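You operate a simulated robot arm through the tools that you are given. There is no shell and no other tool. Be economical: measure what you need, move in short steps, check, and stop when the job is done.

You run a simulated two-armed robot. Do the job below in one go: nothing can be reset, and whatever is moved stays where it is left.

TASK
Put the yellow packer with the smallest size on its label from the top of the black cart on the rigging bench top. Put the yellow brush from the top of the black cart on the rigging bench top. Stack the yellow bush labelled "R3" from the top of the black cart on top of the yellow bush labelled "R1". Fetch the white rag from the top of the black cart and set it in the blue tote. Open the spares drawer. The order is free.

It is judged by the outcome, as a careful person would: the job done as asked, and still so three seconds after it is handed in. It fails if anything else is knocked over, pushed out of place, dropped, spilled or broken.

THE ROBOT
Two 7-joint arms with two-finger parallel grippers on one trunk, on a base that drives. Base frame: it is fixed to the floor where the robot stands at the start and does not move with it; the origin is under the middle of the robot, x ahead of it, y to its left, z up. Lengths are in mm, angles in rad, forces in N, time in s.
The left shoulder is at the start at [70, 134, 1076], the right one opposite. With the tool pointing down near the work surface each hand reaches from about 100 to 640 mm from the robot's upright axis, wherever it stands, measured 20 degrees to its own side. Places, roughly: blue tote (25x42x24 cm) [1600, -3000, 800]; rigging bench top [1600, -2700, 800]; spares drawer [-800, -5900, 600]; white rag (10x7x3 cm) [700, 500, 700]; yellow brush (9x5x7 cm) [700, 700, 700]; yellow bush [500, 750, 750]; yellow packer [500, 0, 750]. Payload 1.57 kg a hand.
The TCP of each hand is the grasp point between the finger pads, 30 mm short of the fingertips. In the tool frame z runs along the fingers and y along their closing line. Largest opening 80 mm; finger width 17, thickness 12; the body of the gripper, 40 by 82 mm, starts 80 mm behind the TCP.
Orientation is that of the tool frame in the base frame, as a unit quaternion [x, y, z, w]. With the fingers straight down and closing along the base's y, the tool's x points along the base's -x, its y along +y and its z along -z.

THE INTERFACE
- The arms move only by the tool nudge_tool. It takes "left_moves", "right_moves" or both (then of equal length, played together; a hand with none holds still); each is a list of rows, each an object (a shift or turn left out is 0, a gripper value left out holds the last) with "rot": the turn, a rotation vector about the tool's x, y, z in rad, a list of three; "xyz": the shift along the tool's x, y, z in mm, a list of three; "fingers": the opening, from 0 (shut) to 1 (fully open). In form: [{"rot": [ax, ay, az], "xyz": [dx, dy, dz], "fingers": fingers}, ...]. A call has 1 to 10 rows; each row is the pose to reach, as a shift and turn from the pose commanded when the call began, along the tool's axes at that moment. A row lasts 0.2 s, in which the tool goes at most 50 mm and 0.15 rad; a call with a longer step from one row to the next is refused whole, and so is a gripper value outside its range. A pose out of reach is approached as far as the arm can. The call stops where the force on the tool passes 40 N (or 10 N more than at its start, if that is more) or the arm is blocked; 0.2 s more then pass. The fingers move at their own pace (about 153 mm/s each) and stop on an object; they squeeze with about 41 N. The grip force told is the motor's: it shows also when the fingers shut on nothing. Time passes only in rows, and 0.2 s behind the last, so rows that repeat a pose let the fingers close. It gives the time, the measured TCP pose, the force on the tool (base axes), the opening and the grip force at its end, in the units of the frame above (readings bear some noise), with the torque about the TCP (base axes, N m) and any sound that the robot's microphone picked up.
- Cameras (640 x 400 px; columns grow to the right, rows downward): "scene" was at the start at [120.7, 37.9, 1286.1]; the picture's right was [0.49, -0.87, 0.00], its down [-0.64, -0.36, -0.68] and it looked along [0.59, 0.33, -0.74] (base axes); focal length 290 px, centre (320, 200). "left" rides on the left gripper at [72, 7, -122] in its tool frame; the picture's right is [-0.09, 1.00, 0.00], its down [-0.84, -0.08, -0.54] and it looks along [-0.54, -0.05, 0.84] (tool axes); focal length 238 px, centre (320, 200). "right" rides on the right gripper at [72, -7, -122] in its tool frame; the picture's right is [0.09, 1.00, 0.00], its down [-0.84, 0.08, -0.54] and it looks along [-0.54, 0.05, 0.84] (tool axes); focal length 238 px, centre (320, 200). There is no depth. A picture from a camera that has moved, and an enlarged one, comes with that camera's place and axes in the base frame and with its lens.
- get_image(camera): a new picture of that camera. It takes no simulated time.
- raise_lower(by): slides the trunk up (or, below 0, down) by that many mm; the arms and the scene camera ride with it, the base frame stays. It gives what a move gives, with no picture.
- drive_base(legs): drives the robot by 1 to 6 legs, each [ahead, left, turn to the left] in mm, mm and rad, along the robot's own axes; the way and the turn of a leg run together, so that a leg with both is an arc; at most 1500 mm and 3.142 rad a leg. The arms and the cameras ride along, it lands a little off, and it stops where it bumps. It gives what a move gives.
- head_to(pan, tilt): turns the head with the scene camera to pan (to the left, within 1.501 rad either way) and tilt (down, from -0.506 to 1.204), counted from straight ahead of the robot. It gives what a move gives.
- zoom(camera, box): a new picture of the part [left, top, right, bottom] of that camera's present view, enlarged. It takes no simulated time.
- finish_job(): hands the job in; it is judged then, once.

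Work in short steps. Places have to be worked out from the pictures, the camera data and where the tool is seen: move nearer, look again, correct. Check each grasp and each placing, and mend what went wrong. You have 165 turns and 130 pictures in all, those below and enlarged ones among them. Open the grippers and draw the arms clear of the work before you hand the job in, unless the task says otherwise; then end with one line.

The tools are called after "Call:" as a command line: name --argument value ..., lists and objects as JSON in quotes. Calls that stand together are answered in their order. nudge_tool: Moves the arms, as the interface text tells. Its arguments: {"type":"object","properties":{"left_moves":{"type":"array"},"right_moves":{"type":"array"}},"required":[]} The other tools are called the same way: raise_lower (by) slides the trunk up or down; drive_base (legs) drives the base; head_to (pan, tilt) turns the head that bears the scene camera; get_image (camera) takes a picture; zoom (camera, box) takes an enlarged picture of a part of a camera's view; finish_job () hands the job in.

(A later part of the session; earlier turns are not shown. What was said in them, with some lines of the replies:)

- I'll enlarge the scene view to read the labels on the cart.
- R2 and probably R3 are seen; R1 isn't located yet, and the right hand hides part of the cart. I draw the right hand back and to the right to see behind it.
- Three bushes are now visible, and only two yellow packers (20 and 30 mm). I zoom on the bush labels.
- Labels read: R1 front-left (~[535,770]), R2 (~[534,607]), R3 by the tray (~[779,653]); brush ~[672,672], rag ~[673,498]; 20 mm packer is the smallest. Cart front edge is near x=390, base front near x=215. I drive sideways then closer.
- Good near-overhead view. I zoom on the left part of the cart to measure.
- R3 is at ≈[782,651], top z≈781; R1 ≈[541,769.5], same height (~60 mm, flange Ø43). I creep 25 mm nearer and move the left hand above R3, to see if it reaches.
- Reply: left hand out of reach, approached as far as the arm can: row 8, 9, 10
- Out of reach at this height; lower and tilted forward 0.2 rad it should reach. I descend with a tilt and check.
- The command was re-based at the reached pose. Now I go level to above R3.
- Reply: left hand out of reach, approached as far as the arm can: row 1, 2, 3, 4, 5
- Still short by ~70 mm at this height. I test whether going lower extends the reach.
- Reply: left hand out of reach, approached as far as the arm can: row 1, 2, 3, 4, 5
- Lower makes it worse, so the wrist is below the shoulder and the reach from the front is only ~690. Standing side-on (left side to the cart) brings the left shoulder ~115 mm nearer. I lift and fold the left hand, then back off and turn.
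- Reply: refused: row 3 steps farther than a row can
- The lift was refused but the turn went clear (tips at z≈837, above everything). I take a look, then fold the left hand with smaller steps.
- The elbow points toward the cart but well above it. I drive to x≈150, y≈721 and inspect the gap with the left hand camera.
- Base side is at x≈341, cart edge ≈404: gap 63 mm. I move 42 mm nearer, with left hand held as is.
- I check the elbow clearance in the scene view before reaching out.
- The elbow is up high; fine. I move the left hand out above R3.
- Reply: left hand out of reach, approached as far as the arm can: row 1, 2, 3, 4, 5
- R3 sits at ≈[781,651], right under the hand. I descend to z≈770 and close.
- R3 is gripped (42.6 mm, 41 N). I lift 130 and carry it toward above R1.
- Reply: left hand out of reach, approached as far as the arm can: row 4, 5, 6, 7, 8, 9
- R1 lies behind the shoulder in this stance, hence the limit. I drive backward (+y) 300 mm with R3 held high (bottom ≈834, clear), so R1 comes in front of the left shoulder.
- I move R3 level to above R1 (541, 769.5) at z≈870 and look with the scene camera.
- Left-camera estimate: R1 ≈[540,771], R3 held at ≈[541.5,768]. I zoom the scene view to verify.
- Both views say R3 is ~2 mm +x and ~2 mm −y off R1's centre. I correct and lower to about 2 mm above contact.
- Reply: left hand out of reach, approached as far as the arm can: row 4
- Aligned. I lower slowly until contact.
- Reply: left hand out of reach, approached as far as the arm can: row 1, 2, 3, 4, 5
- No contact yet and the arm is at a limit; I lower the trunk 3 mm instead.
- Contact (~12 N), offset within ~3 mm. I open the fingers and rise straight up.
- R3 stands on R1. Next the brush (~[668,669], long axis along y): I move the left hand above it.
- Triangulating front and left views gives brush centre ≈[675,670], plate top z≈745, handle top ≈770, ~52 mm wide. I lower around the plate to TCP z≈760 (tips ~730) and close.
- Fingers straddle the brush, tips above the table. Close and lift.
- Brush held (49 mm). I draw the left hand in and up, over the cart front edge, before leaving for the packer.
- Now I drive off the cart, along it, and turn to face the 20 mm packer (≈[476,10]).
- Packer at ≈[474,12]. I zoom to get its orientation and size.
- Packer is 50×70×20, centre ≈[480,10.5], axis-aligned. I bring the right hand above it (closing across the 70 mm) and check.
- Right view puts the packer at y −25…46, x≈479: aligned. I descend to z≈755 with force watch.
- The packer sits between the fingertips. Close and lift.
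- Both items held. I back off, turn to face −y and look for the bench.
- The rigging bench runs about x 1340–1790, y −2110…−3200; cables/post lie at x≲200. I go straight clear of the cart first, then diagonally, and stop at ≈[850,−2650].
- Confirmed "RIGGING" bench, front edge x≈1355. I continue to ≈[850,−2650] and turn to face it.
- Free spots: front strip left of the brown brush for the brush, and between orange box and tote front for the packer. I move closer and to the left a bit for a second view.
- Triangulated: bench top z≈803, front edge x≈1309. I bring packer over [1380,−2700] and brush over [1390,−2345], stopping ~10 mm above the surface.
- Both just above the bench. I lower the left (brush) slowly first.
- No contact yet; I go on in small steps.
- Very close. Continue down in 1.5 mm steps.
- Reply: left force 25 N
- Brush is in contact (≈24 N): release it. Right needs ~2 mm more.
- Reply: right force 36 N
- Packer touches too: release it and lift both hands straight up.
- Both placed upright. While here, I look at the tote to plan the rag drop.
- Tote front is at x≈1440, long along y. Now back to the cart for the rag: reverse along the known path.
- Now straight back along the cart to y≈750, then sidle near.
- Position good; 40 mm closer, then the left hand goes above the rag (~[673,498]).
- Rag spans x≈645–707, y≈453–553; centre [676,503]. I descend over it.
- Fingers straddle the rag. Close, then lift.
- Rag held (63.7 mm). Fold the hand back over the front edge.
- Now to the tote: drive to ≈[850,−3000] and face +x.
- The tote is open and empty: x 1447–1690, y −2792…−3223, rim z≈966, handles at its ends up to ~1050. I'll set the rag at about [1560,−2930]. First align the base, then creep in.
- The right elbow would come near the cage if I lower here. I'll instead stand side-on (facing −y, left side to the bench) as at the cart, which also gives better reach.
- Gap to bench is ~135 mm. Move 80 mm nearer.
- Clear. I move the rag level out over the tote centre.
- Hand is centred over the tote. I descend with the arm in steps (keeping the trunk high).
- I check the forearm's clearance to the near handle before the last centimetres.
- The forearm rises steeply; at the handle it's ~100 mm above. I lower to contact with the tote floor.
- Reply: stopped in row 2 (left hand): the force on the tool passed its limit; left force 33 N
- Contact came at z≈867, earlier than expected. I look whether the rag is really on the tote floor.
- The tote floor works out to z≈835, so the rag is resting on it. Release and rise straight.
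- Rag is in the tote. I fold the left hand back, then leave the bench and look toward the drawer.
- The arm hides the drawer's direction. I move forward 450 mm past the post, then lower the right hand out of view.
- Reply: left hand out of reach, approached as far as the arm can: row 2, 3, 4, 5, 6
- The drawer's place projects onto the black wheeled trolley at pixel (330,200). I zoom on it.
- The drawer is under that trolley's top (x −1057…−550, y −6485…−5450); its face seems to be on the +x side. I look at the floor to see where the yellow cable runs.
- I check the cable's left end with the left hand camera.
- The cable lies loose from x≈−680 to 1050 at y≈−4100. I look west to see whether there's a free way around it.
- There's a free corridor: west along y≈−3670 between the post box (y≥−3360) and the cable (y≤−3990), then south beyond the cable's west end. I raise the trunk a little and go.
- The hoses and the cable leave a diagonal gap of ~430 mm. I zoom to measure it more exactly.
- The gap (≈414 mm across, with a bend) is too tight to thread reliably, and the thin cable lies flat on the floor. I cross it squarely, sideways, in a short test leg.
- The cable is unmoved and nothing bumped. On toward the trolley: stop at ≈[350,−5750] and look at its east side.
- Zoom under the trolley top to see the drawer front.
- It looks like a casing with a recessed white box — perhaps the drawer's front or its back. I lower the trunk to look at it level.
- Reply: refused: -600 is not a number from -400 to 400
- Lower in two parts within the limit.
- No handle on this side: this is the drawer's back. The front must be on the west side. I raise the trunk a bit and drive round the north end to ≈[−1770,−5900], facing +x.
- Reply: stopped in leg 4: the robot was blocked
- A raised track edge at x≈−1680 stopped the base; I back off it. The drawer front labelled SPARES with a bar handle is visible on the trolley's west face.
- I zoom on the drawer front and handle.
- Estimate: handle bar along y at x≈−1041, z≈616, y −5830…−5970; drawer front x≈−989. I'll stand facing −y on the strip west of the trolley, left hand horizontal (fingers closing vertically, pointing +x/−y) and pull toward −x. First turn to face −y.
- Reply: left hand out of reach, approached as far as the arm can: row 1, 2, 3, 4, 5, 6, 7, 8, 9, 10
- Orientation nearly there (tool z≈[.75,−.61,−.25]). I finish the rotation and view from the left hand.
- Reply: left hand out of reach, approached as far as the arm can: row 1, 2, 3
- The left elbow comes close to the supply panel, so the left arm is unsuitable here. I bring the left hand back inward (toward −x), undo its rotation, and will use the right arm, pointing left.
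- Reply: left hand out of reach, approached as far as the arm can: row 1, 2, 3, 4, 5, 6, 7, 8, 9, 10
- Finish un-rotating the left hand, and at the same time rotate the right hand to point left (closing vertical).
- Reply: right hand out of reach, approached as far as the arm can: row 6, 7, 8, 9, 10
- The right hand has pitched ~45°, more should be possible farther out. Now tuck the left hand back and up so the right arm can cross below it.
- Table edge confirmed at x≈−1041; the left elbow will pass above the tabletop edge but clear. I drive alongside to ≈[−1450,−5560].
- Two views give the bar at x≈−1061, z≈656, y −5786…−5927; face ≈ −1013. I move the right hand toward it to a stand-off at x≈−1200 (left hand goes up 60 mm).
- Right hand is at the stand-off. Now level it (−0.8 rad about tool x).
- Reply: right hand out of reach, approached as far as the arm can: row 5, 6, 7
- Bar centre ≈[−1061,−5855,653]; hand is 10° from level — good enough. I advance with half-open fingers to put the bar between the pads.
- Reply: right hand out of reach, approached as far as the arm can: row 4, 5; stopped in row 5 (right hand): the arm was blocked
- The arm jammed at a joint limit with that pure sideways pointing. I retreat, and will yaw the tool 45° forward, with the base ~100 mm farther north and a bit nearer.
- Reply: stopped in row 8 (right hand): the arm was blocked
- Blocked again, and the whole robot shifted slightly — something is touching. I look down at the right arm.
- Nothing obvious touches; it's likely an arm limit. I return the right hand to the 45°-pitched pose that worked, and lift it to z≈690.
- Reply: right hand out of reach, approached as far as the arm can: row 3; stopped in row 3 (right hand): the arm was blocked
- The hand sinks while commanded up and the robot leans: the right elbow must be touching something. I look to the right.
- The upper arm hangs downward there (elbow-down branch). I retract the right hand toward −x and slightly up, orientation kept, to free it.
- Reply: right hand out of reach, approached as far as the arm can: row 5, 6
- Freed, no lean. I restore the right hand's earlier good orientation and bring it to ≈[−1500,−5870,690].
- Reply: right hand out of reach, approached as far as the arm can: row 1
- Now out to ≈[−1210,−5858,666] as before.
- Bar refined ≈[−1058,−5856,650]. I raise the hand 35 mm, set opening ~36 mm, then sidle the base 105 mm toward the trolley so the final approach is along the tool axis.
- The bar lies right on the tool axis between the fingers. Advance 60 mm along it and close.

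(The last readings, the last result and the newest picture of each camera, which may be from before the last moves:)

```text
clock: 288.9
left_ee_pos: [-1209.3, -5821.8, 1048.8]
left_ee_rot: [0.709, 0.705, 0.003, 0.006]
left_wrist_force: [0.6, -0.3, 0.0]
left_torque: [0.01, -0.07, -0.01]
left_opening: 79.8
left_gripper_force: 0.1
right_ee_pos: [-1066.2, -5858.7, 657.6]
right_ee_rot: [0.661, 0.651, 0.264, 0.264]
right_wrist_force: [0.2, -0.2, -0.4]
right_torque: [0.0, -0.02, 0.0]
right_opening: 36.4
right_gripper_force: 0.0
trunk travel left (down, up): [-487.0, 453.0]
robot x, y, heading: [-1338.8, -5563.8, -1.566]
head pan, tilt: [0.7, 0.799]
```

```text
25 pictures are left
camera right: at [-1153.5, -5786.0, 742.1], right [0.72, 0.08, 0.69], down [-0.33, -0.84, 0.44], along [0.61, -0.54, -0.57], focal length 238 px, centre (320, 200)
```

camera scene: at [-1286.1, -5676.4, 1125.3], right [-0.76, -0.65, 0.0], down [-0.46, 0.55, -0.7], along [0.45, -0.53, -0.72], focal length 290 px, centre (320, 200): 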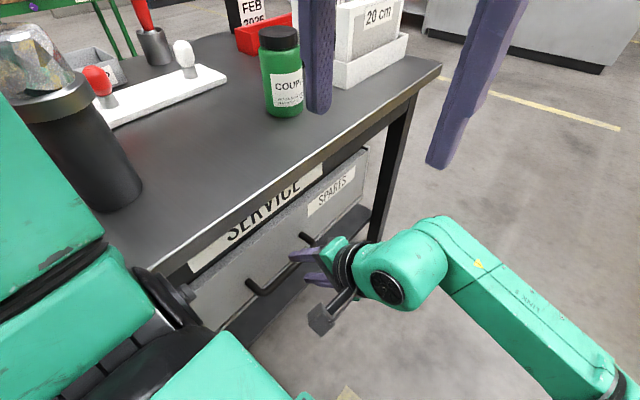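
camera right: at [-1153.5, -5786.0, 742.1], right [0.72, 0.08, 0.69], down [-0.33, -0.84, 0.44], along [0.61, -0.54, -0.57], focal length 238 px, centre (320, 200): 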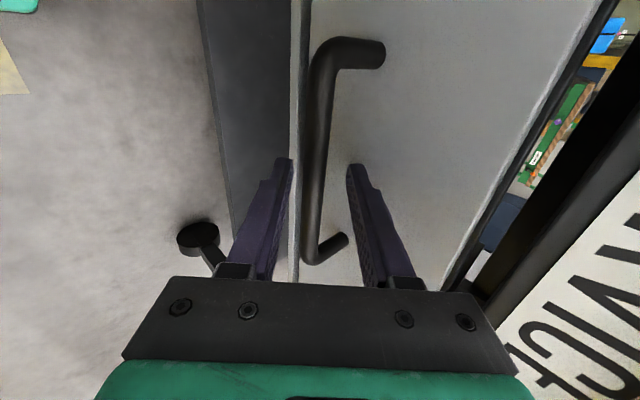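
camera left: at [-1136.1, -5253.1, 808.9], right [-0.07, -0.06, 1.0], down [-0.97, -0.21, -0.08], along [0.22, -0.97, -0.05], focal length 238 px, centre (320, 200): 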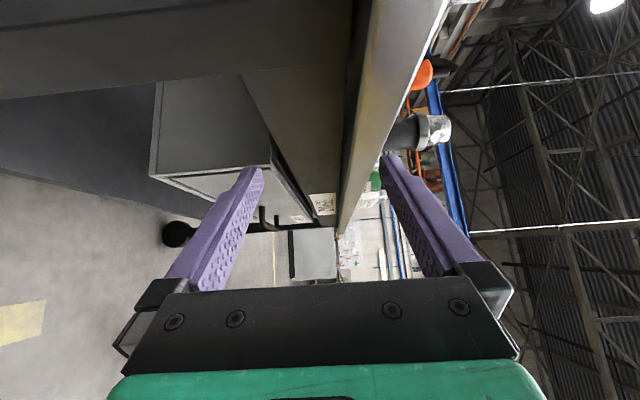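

Bar is between the pads. Close the fingers.

Call:
nudge_tool --right_moves '[{"fingers": 0.2}, {"fingers": 0.05}, {"fingers": 0.0}, {"fingers": 0.0}]'

```text
clock: 289.9
left_ee_pos: [-1209.3, -5822.8, 1047.4]
left_ee_rot: [0.708, 0.706, 0.002, 0.006]
left_wrist_force: [0.0, -0.2, 0.2]
left_torque: [-0.01, 0.02, -0.02]
left_opening: 79.9
left_gripper_force: 0.0
right_ee_pos: [-1067.6, -5858.5, 654.6]
right_ee_rot: [0.662, 0.651, 0.263, 0.262]
right_wrist_force: [-14.8, 6.3, -19.5]
right_torque: [-0.39, 0.12, -0.04]
right_opening: 13.8
right_gripper_force: 30.4
trunk travel left (down, up): [-487.0, 453.0]
robot x, y, heading: [-1335.9, -5563.7, -1.567]
head pan, tilt: [0.7, 0.799]
```

Gripped (13.8 mm bar). Pull toward −x gently with the arm first.

Call:
nudge_tool --right_moves '[{"xyz": [0, -7, -7]}, {"xyz": [0, -14, -14]}, {"xyz": [0, -22, -21]}, {"xyz": [-1, -29, -28]}, {"xyz": [-1, -36, -35]}, {"xyz": [-1, -43, -42]}, {"xyz": [-1, -50, -49]}, {"xyz": [-1, -57, -56]}]'

Call:
get_image --camera "scene"

```text
clock: 291.7
left_ee_pos: [-1207.2, -5823.9, 1047.1]
left_ee_rot: [0.709, 0.706, 0.002, 0.005]
left_wrist_force: [-0.2, 0.1, 0.5]
left_torque: [-0.01, 0.01, -0.01]
left_opening: 79.9
left_gripper_force: 0.1
right_ee_pos: [-1146.4, -5858.5, 655.2]
right_ee_rot: [0.661, 0.652, 0.264, 0.261]
right_wrist_force: [-1.0, 5.3, -30.1]
right_torque: [-0.03, 0.09, 0.33]
right_opening: 13.4
right_gripper_force: 30.8
trunk travel left (down, up): [-487.0, 453.0]
robot x, y, heading: [-1339.6, -5565.5, -1.571]
head pan, tilt: [0.7, 0.799]
```

```text
24 pictures are left
camera scene: at [-1285.5, -5678.3, 1125.0], right [-0.76, -0.65, 0.0], down [-0.47, 0.55, -0.7], along [0.45, -0.53, -0.72], focal length 290 px, centre (320, 200)
```

scene: 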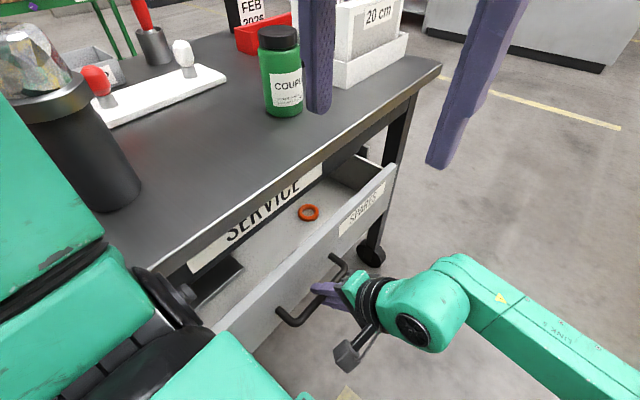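

The drawer slides (80 mm so far). I pull another ~100 mm, easing 3 mm down to relieve the vertical force.

Call:
nudge_tool --right_moves '[{"xyz": [0, -2, 2]}, {"xyz": [0, -11, -7]}, {"xyz": [0, -20, -16]}, {"xyz": [-1, -29, -25]}, {"xyz": [-1, -38, -34]}, {"xyz": [-1, -47, -43]}, {"xyz": [-1, -56, -52]}, {"xyz": [-1, -65, -61]}, {"xyz": [-1, -74, -68]}]'

Call:
get_image --camera "scene"

```text
clock: 293.7
left_ee_pos: [-1207.8, -5824.1, 1047.8]
left_ee_rot: [0.709, 0.705, 0.003, 0.006]
left_wrist_force: [-0.4, 0.2, 0.1]
left_torque: [0.0, 0.0, 0.02]
left_opening: 80.3
left_gripper_force: 0.1
right_ee_pos: [-1245.8, -5858.5, 653.8]
right_ee_rot: [0.661, 0.651, 0.264, 0.264]
right_wrist_force: [-1.1, 4.2, -20.3]
right_torque: [0.03, 0.09, 0.27]
right_opening: 13.4
right_gripper_force: 30.5
trunk travel left (down, up): [-487.0, 453.0]
robot x, y, heading: [-1340.8, -5563.6, -1.569]
head pan, tilt: [0.7, 0.799]
```

```text
23 pictures are left
camera scene: at [-1286.6, -5677.7, 1125.2], right [-0.76, -0.65, 0.0], down [-0.46, 0.55, -0.7], along [0.45, -0.53, -0.72], focal length 290 px, centre (320, 200)
```

scene: 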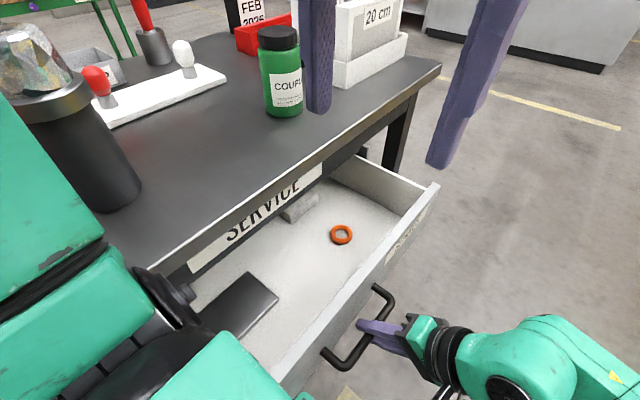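

180 mm open. Further arm pulling would bring the drawer near my trunk, so I pull the rest by driving the base sideways 105 mm toward −x with the grip held.

Call:
drive_base --legs '[[0, -105, 0]]'

Call:
get_image --camera "scene"

```text
clock: 294.9
left_ee_pos: [-1310.5, -5824.9, 1048.1]
left_ee_rot: [0.708, 0.706, 0.002, 0.006]
left_wrist_force: [-0.6, -0.6, 0.3]
left_torque: [0.0, -0.01, 0.01]
left_opening: 79.9
left_gripper_force: 0.0
right_ee_pos: [-1349.4, -5858.2, 655.9]
right_ee_rot: [0.661, 0.651, 0.265, 0.263]
right_wrist_force: [0.9, 5.1, -19.7]
right_torque: [-0.4, 0.18, -0.07]
right_opening: 13.8
right_gripper_force: 30.3
trunk travel left (down, up): [-487.0, 453.0]
robot x, y, heading: [-1442.1, -5565.5, -1.563]
head pan, tilt: [0.7, 0.799]
```

```text
22 pictures are left
camera scene: at [-1390.0, -5677.8, 1125.1], right [-0.76, -0.65, 0.0], down [-0.46, 0.55, -0.7], along [0.45, -0.53, -0.72], focal length 290 px, centre (320, 200)
```

scene: 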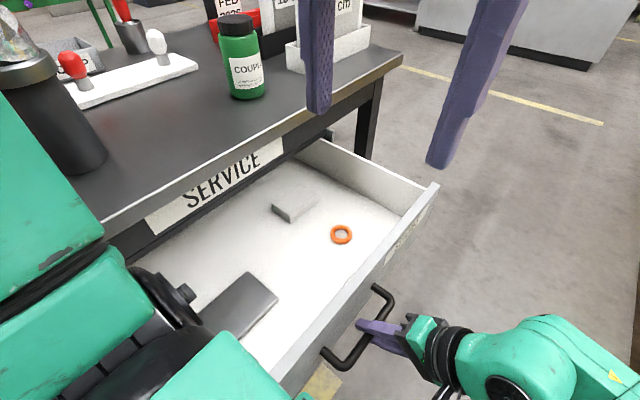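

282 mm open and not yet at a stop. I take another 25 mm with the base.

Call:
drive_base --legs '[[0, -25, 0]]'

```text
clock: 295.7
left_ee_pos: [-1335.6, -5825.1, 1048.0]
left_ee_rot: [0.708, 0.707, 0.001, 0.005]
left_wrist_force: [-0.5, 0.0, -0.4]
left_torque: [-0.01, -0.01, -0.02]
left_opening: 79.9
left_gripper_force: 0.0
right_ee_pos: [-1372.3, -5859.3, 654.2]
right_ee_rot: [0.661, 0.652, 0.265, 0.262]
right_wrist_force: [0.5, -0.7, -5.9]
right_torque: [-0.34, 0.17, -0.07]
right_opening: 13.6
right_gripper_force: 30.5
trunk travel left (down, up): [-487.0, 453.0]
robot x, y, heading: [-1470.5, -5567.7, -1.565]
head pan, tilt: [0.7, 0.799]
```

305 mm now. I test with the arm whether there is more travel (20 mm).

Call:
nudge_tool --right_moves '[{"xyz": [0, -4, -3]}, {"xyz": [0, -8, -7]}, {"xyz": [0, -11, -10]}, {"xyz": [0, -15, -14]}, {"xyz": [0, -15, -14]}]'

Call:
zoom --camera "scene" --box '[60, 120, 460, 390]'

```text
clock: 296.9
left_ee_pos: [-1336.1, -5824.5, 1048.6]
left_ee_rot: [0.707, 0.707, 0.002, 0.006]
left_wrist_force: [0.3, -0.2, -0.5]
left_torque: [-0.01, -0.01, -0.04]
left_opening: 80.0
left_gripper_force: 0.1
right_ee_pos: [-1394.2, -5858.3, 654.7]
right_ee_rot: [0.66, 0.651, 0.265, 0.264]
right_wrist_force: [-1.6, -2.9, -2.0]
right_torque: [-0.06, 0.03, 0.24]
right_opening: 14.0
right_gripper_force: 30.4
trunk travel left (down, up): [-487.0, 453.0]
robot x, y, heading: [-1470.6, -5564.3, -1.568]
head pan, tilt: [0.7, 0.799]
```

```text
1.48 times, centred on (260, 255) of scene
camera zoom: at [-1415.0, -5677.6, 1125.3], right [-0.76, -0.65, 0.0], down [-0.46, 0.55, -0.7], along [0.45, -0.53, -0.72], focal length 429 px, centre (409, 118)
```

zoom: 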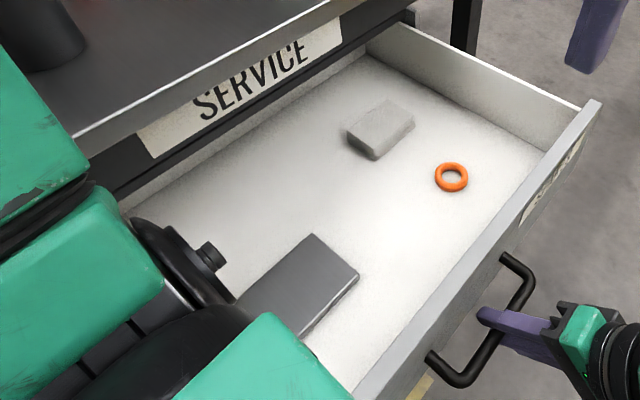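

327 mm open. One more careful 25 mm pull (force-watched).

Call:
nudge_tool --right_moves '[{"xyz": [0, -4, -3]}, {"xyz": [0, -8, -7]}, {"xyz": [0, -12, -11]}, {"xyz": [0, -16, -15]}, {"xyz": [0, -18, -17]}]'

```text
clock: 298.1
left_ee_pos: [-1334.6, -5824.1, 1047.4]
left_ee_rot: [0.708, 0.706, 0.002, 0.006]
left_wrist_force: [1.1, 0.1, -0.1]
left_torque: [-0.01, -0.03, 0.02]
left_opening: 80.2
left_gripper_force: 0.1
right_ee_pos: [-1418.1, -5857.8, 654.5]
right_ee_rot: [0.66, 0.651, 0.265, 0.265]
right_wrist_force: [0.3, -6.8, 4.3]
right_torque: [0.03, -0.12, 0.16]
right_opening: 13.7
right_gripper_force: 31.1
trunk travel left (down, up): [-487.0, 453.0]
robot x, y, heading: [-1468.4, -5564.1, -1.563]
head pan, tilt: [0.7, 0.799]
```

About 350 mm open — plenty. I open the fingers and back out along the tool axis, up and away.

Call:
nudge_tool --right_moves '[{"fingers": 0.4}, {"fingers": 0.45}, {"fingers": 0.45}, {"xyz": [0, 0, -25]}, {"xyz": [0, 0, -50]}, {"xyz": [0, 0, -75]}, {"xyz": [0, -10, -100]}, {"xyz": [0, -20, -125]}]'

Call:
get_image --camera "scene"

```text
clock: 299.9
left_ee_pos: [-1336.0, -5822.8, 1048.7]
left_ee_rot: [0.708, 0.706, 0.003, 0.007]
left_wrist_force: [-0.1, 0.4, -1.0]
left_torque: [-0.02, -0.01, -0.02]
left_opening: 80.0
left_gripper_force: 0.2
right_ee_pos: [-1519.9, -5856.7, 729.2]
right_ee_rot: [0.66, 0.652, 0.264, 0.264]
right_wrist_force: [-0.4, -0.3, 0.7]
right_torque: [-0.01, 0.0, -0.01]
right_opening: 36.2
right_gripper_force: 0.1
trunk travel left (down, up): [-487.0, 453.0]
robot x, y, heading: [-1468.4, -5562.8, -1.561]
head pan, tilt: [0.7, 0.799]
```

```text
20 pictures are left
camera scene: at [-1415.2, -5676.5, 1125.4], right [-0.76, -0.65, 0.0], down [-0.46, 0.55, -0.7], along [0.45, -0.53, -0.72], focal length 290 px, centre (320, 200)
```

scene: 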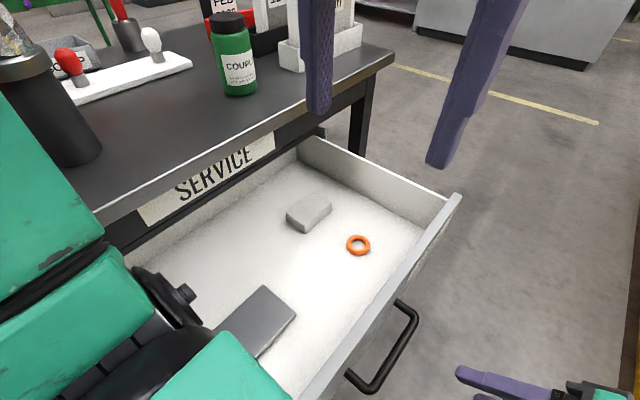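

The drawer stays open. I drive back north, clear of the trolley, and take a final look.

Call:
drive_base --legs '[[-500, 0, 0]]'

Call:
get_image --camera "scene"

```text
clock: 302.9
left_ee_pos: [-1337.8, -5324.4, 1047.7]
left_ee_rot: [0.709, 0.705, 0.002, 0.006]
left_wrist_force: [0.0, 0.7, 0.2]
left_torque: [0.0, -0.01, -0.01]
left_opening: 80.1
left_gripper_force: 0.0
right_ee_pos: [-1522.8, -5358.6, 730.1]
right_ee_rot: [0.662, 0.65, 0.264, 0.265]
right_wrist_force: [0.2, -1.3, 0.4]
right_torque: [-0.03, -0.01, -0.02]
right_opening: 36.0
right_gripper_force: 0.1
trunk travel left (down, up): [-487.0, 453.0]
robot x, y, heading: [-1471.8, -5065.5, -1.569]
head pan, tilt: [0.7, 0.799]
```

```text
19 pictures are left
camera scene: at [-1417.1, -5177.6, 1125.4], right [-0.76, -0.65, 0.0], down [-0.46, 0.55, -0.7], along [0.45, -0.53, -0.72], focal length 290 px, centre (320, 200)
```

scene: 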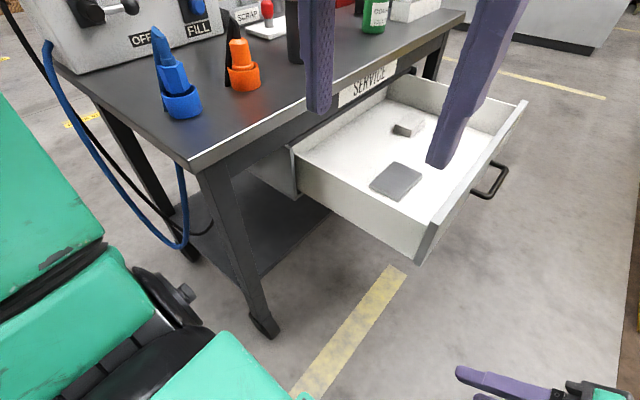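

The drawer is wide open and the trolley's things are in place. Last, I open the right gripper fully.

Call:
nudge_tool --right_moves '[{"fingers": 1.0}, {"fingers": 1.0}, {"fingers": 1.0}]'

```text
clock: 303.6
left_ee_pos: [-1338.1, -5323.8, 1047.1]
left_ee_rot: [0.709, 0.705, 0.002, 0.006]
left_wrist_force: [-0.5, -1.1, 0.1]
left_torque: [-0.02, 0.02, 0.01]
left_opening: 80.1
left_gripper_force: 0.1
right_ee_pos: [-1523.3, -5359.3, 730.3]
right_ee_rot: [0.661, 0.651, 0.265, 0.265]
right_wrist_force: [-0.3, -0.5, -0.1]
right_torque: [-0.01, -0.02, 0.0]
right_opening: 79.9
right_gripper_force: 0.0
trunk travel left (down, up): [-487.0, 453.0]
robot x, y, heading: [-1474.1, -5066.5, -1.57]
head pan, tilt: [0.7, 0.799]
```

All five parts are done and both hands are clear; I hand the job in.

Call:
finish_job

```text
The job is handed in.
```

All five parts are done and handed in: the 20 mm packer and the yellow brush are on the rigging bench, R3 is stacked on R1, the white rag is in the blue tote, and the spares drawer is open about 350 mm.
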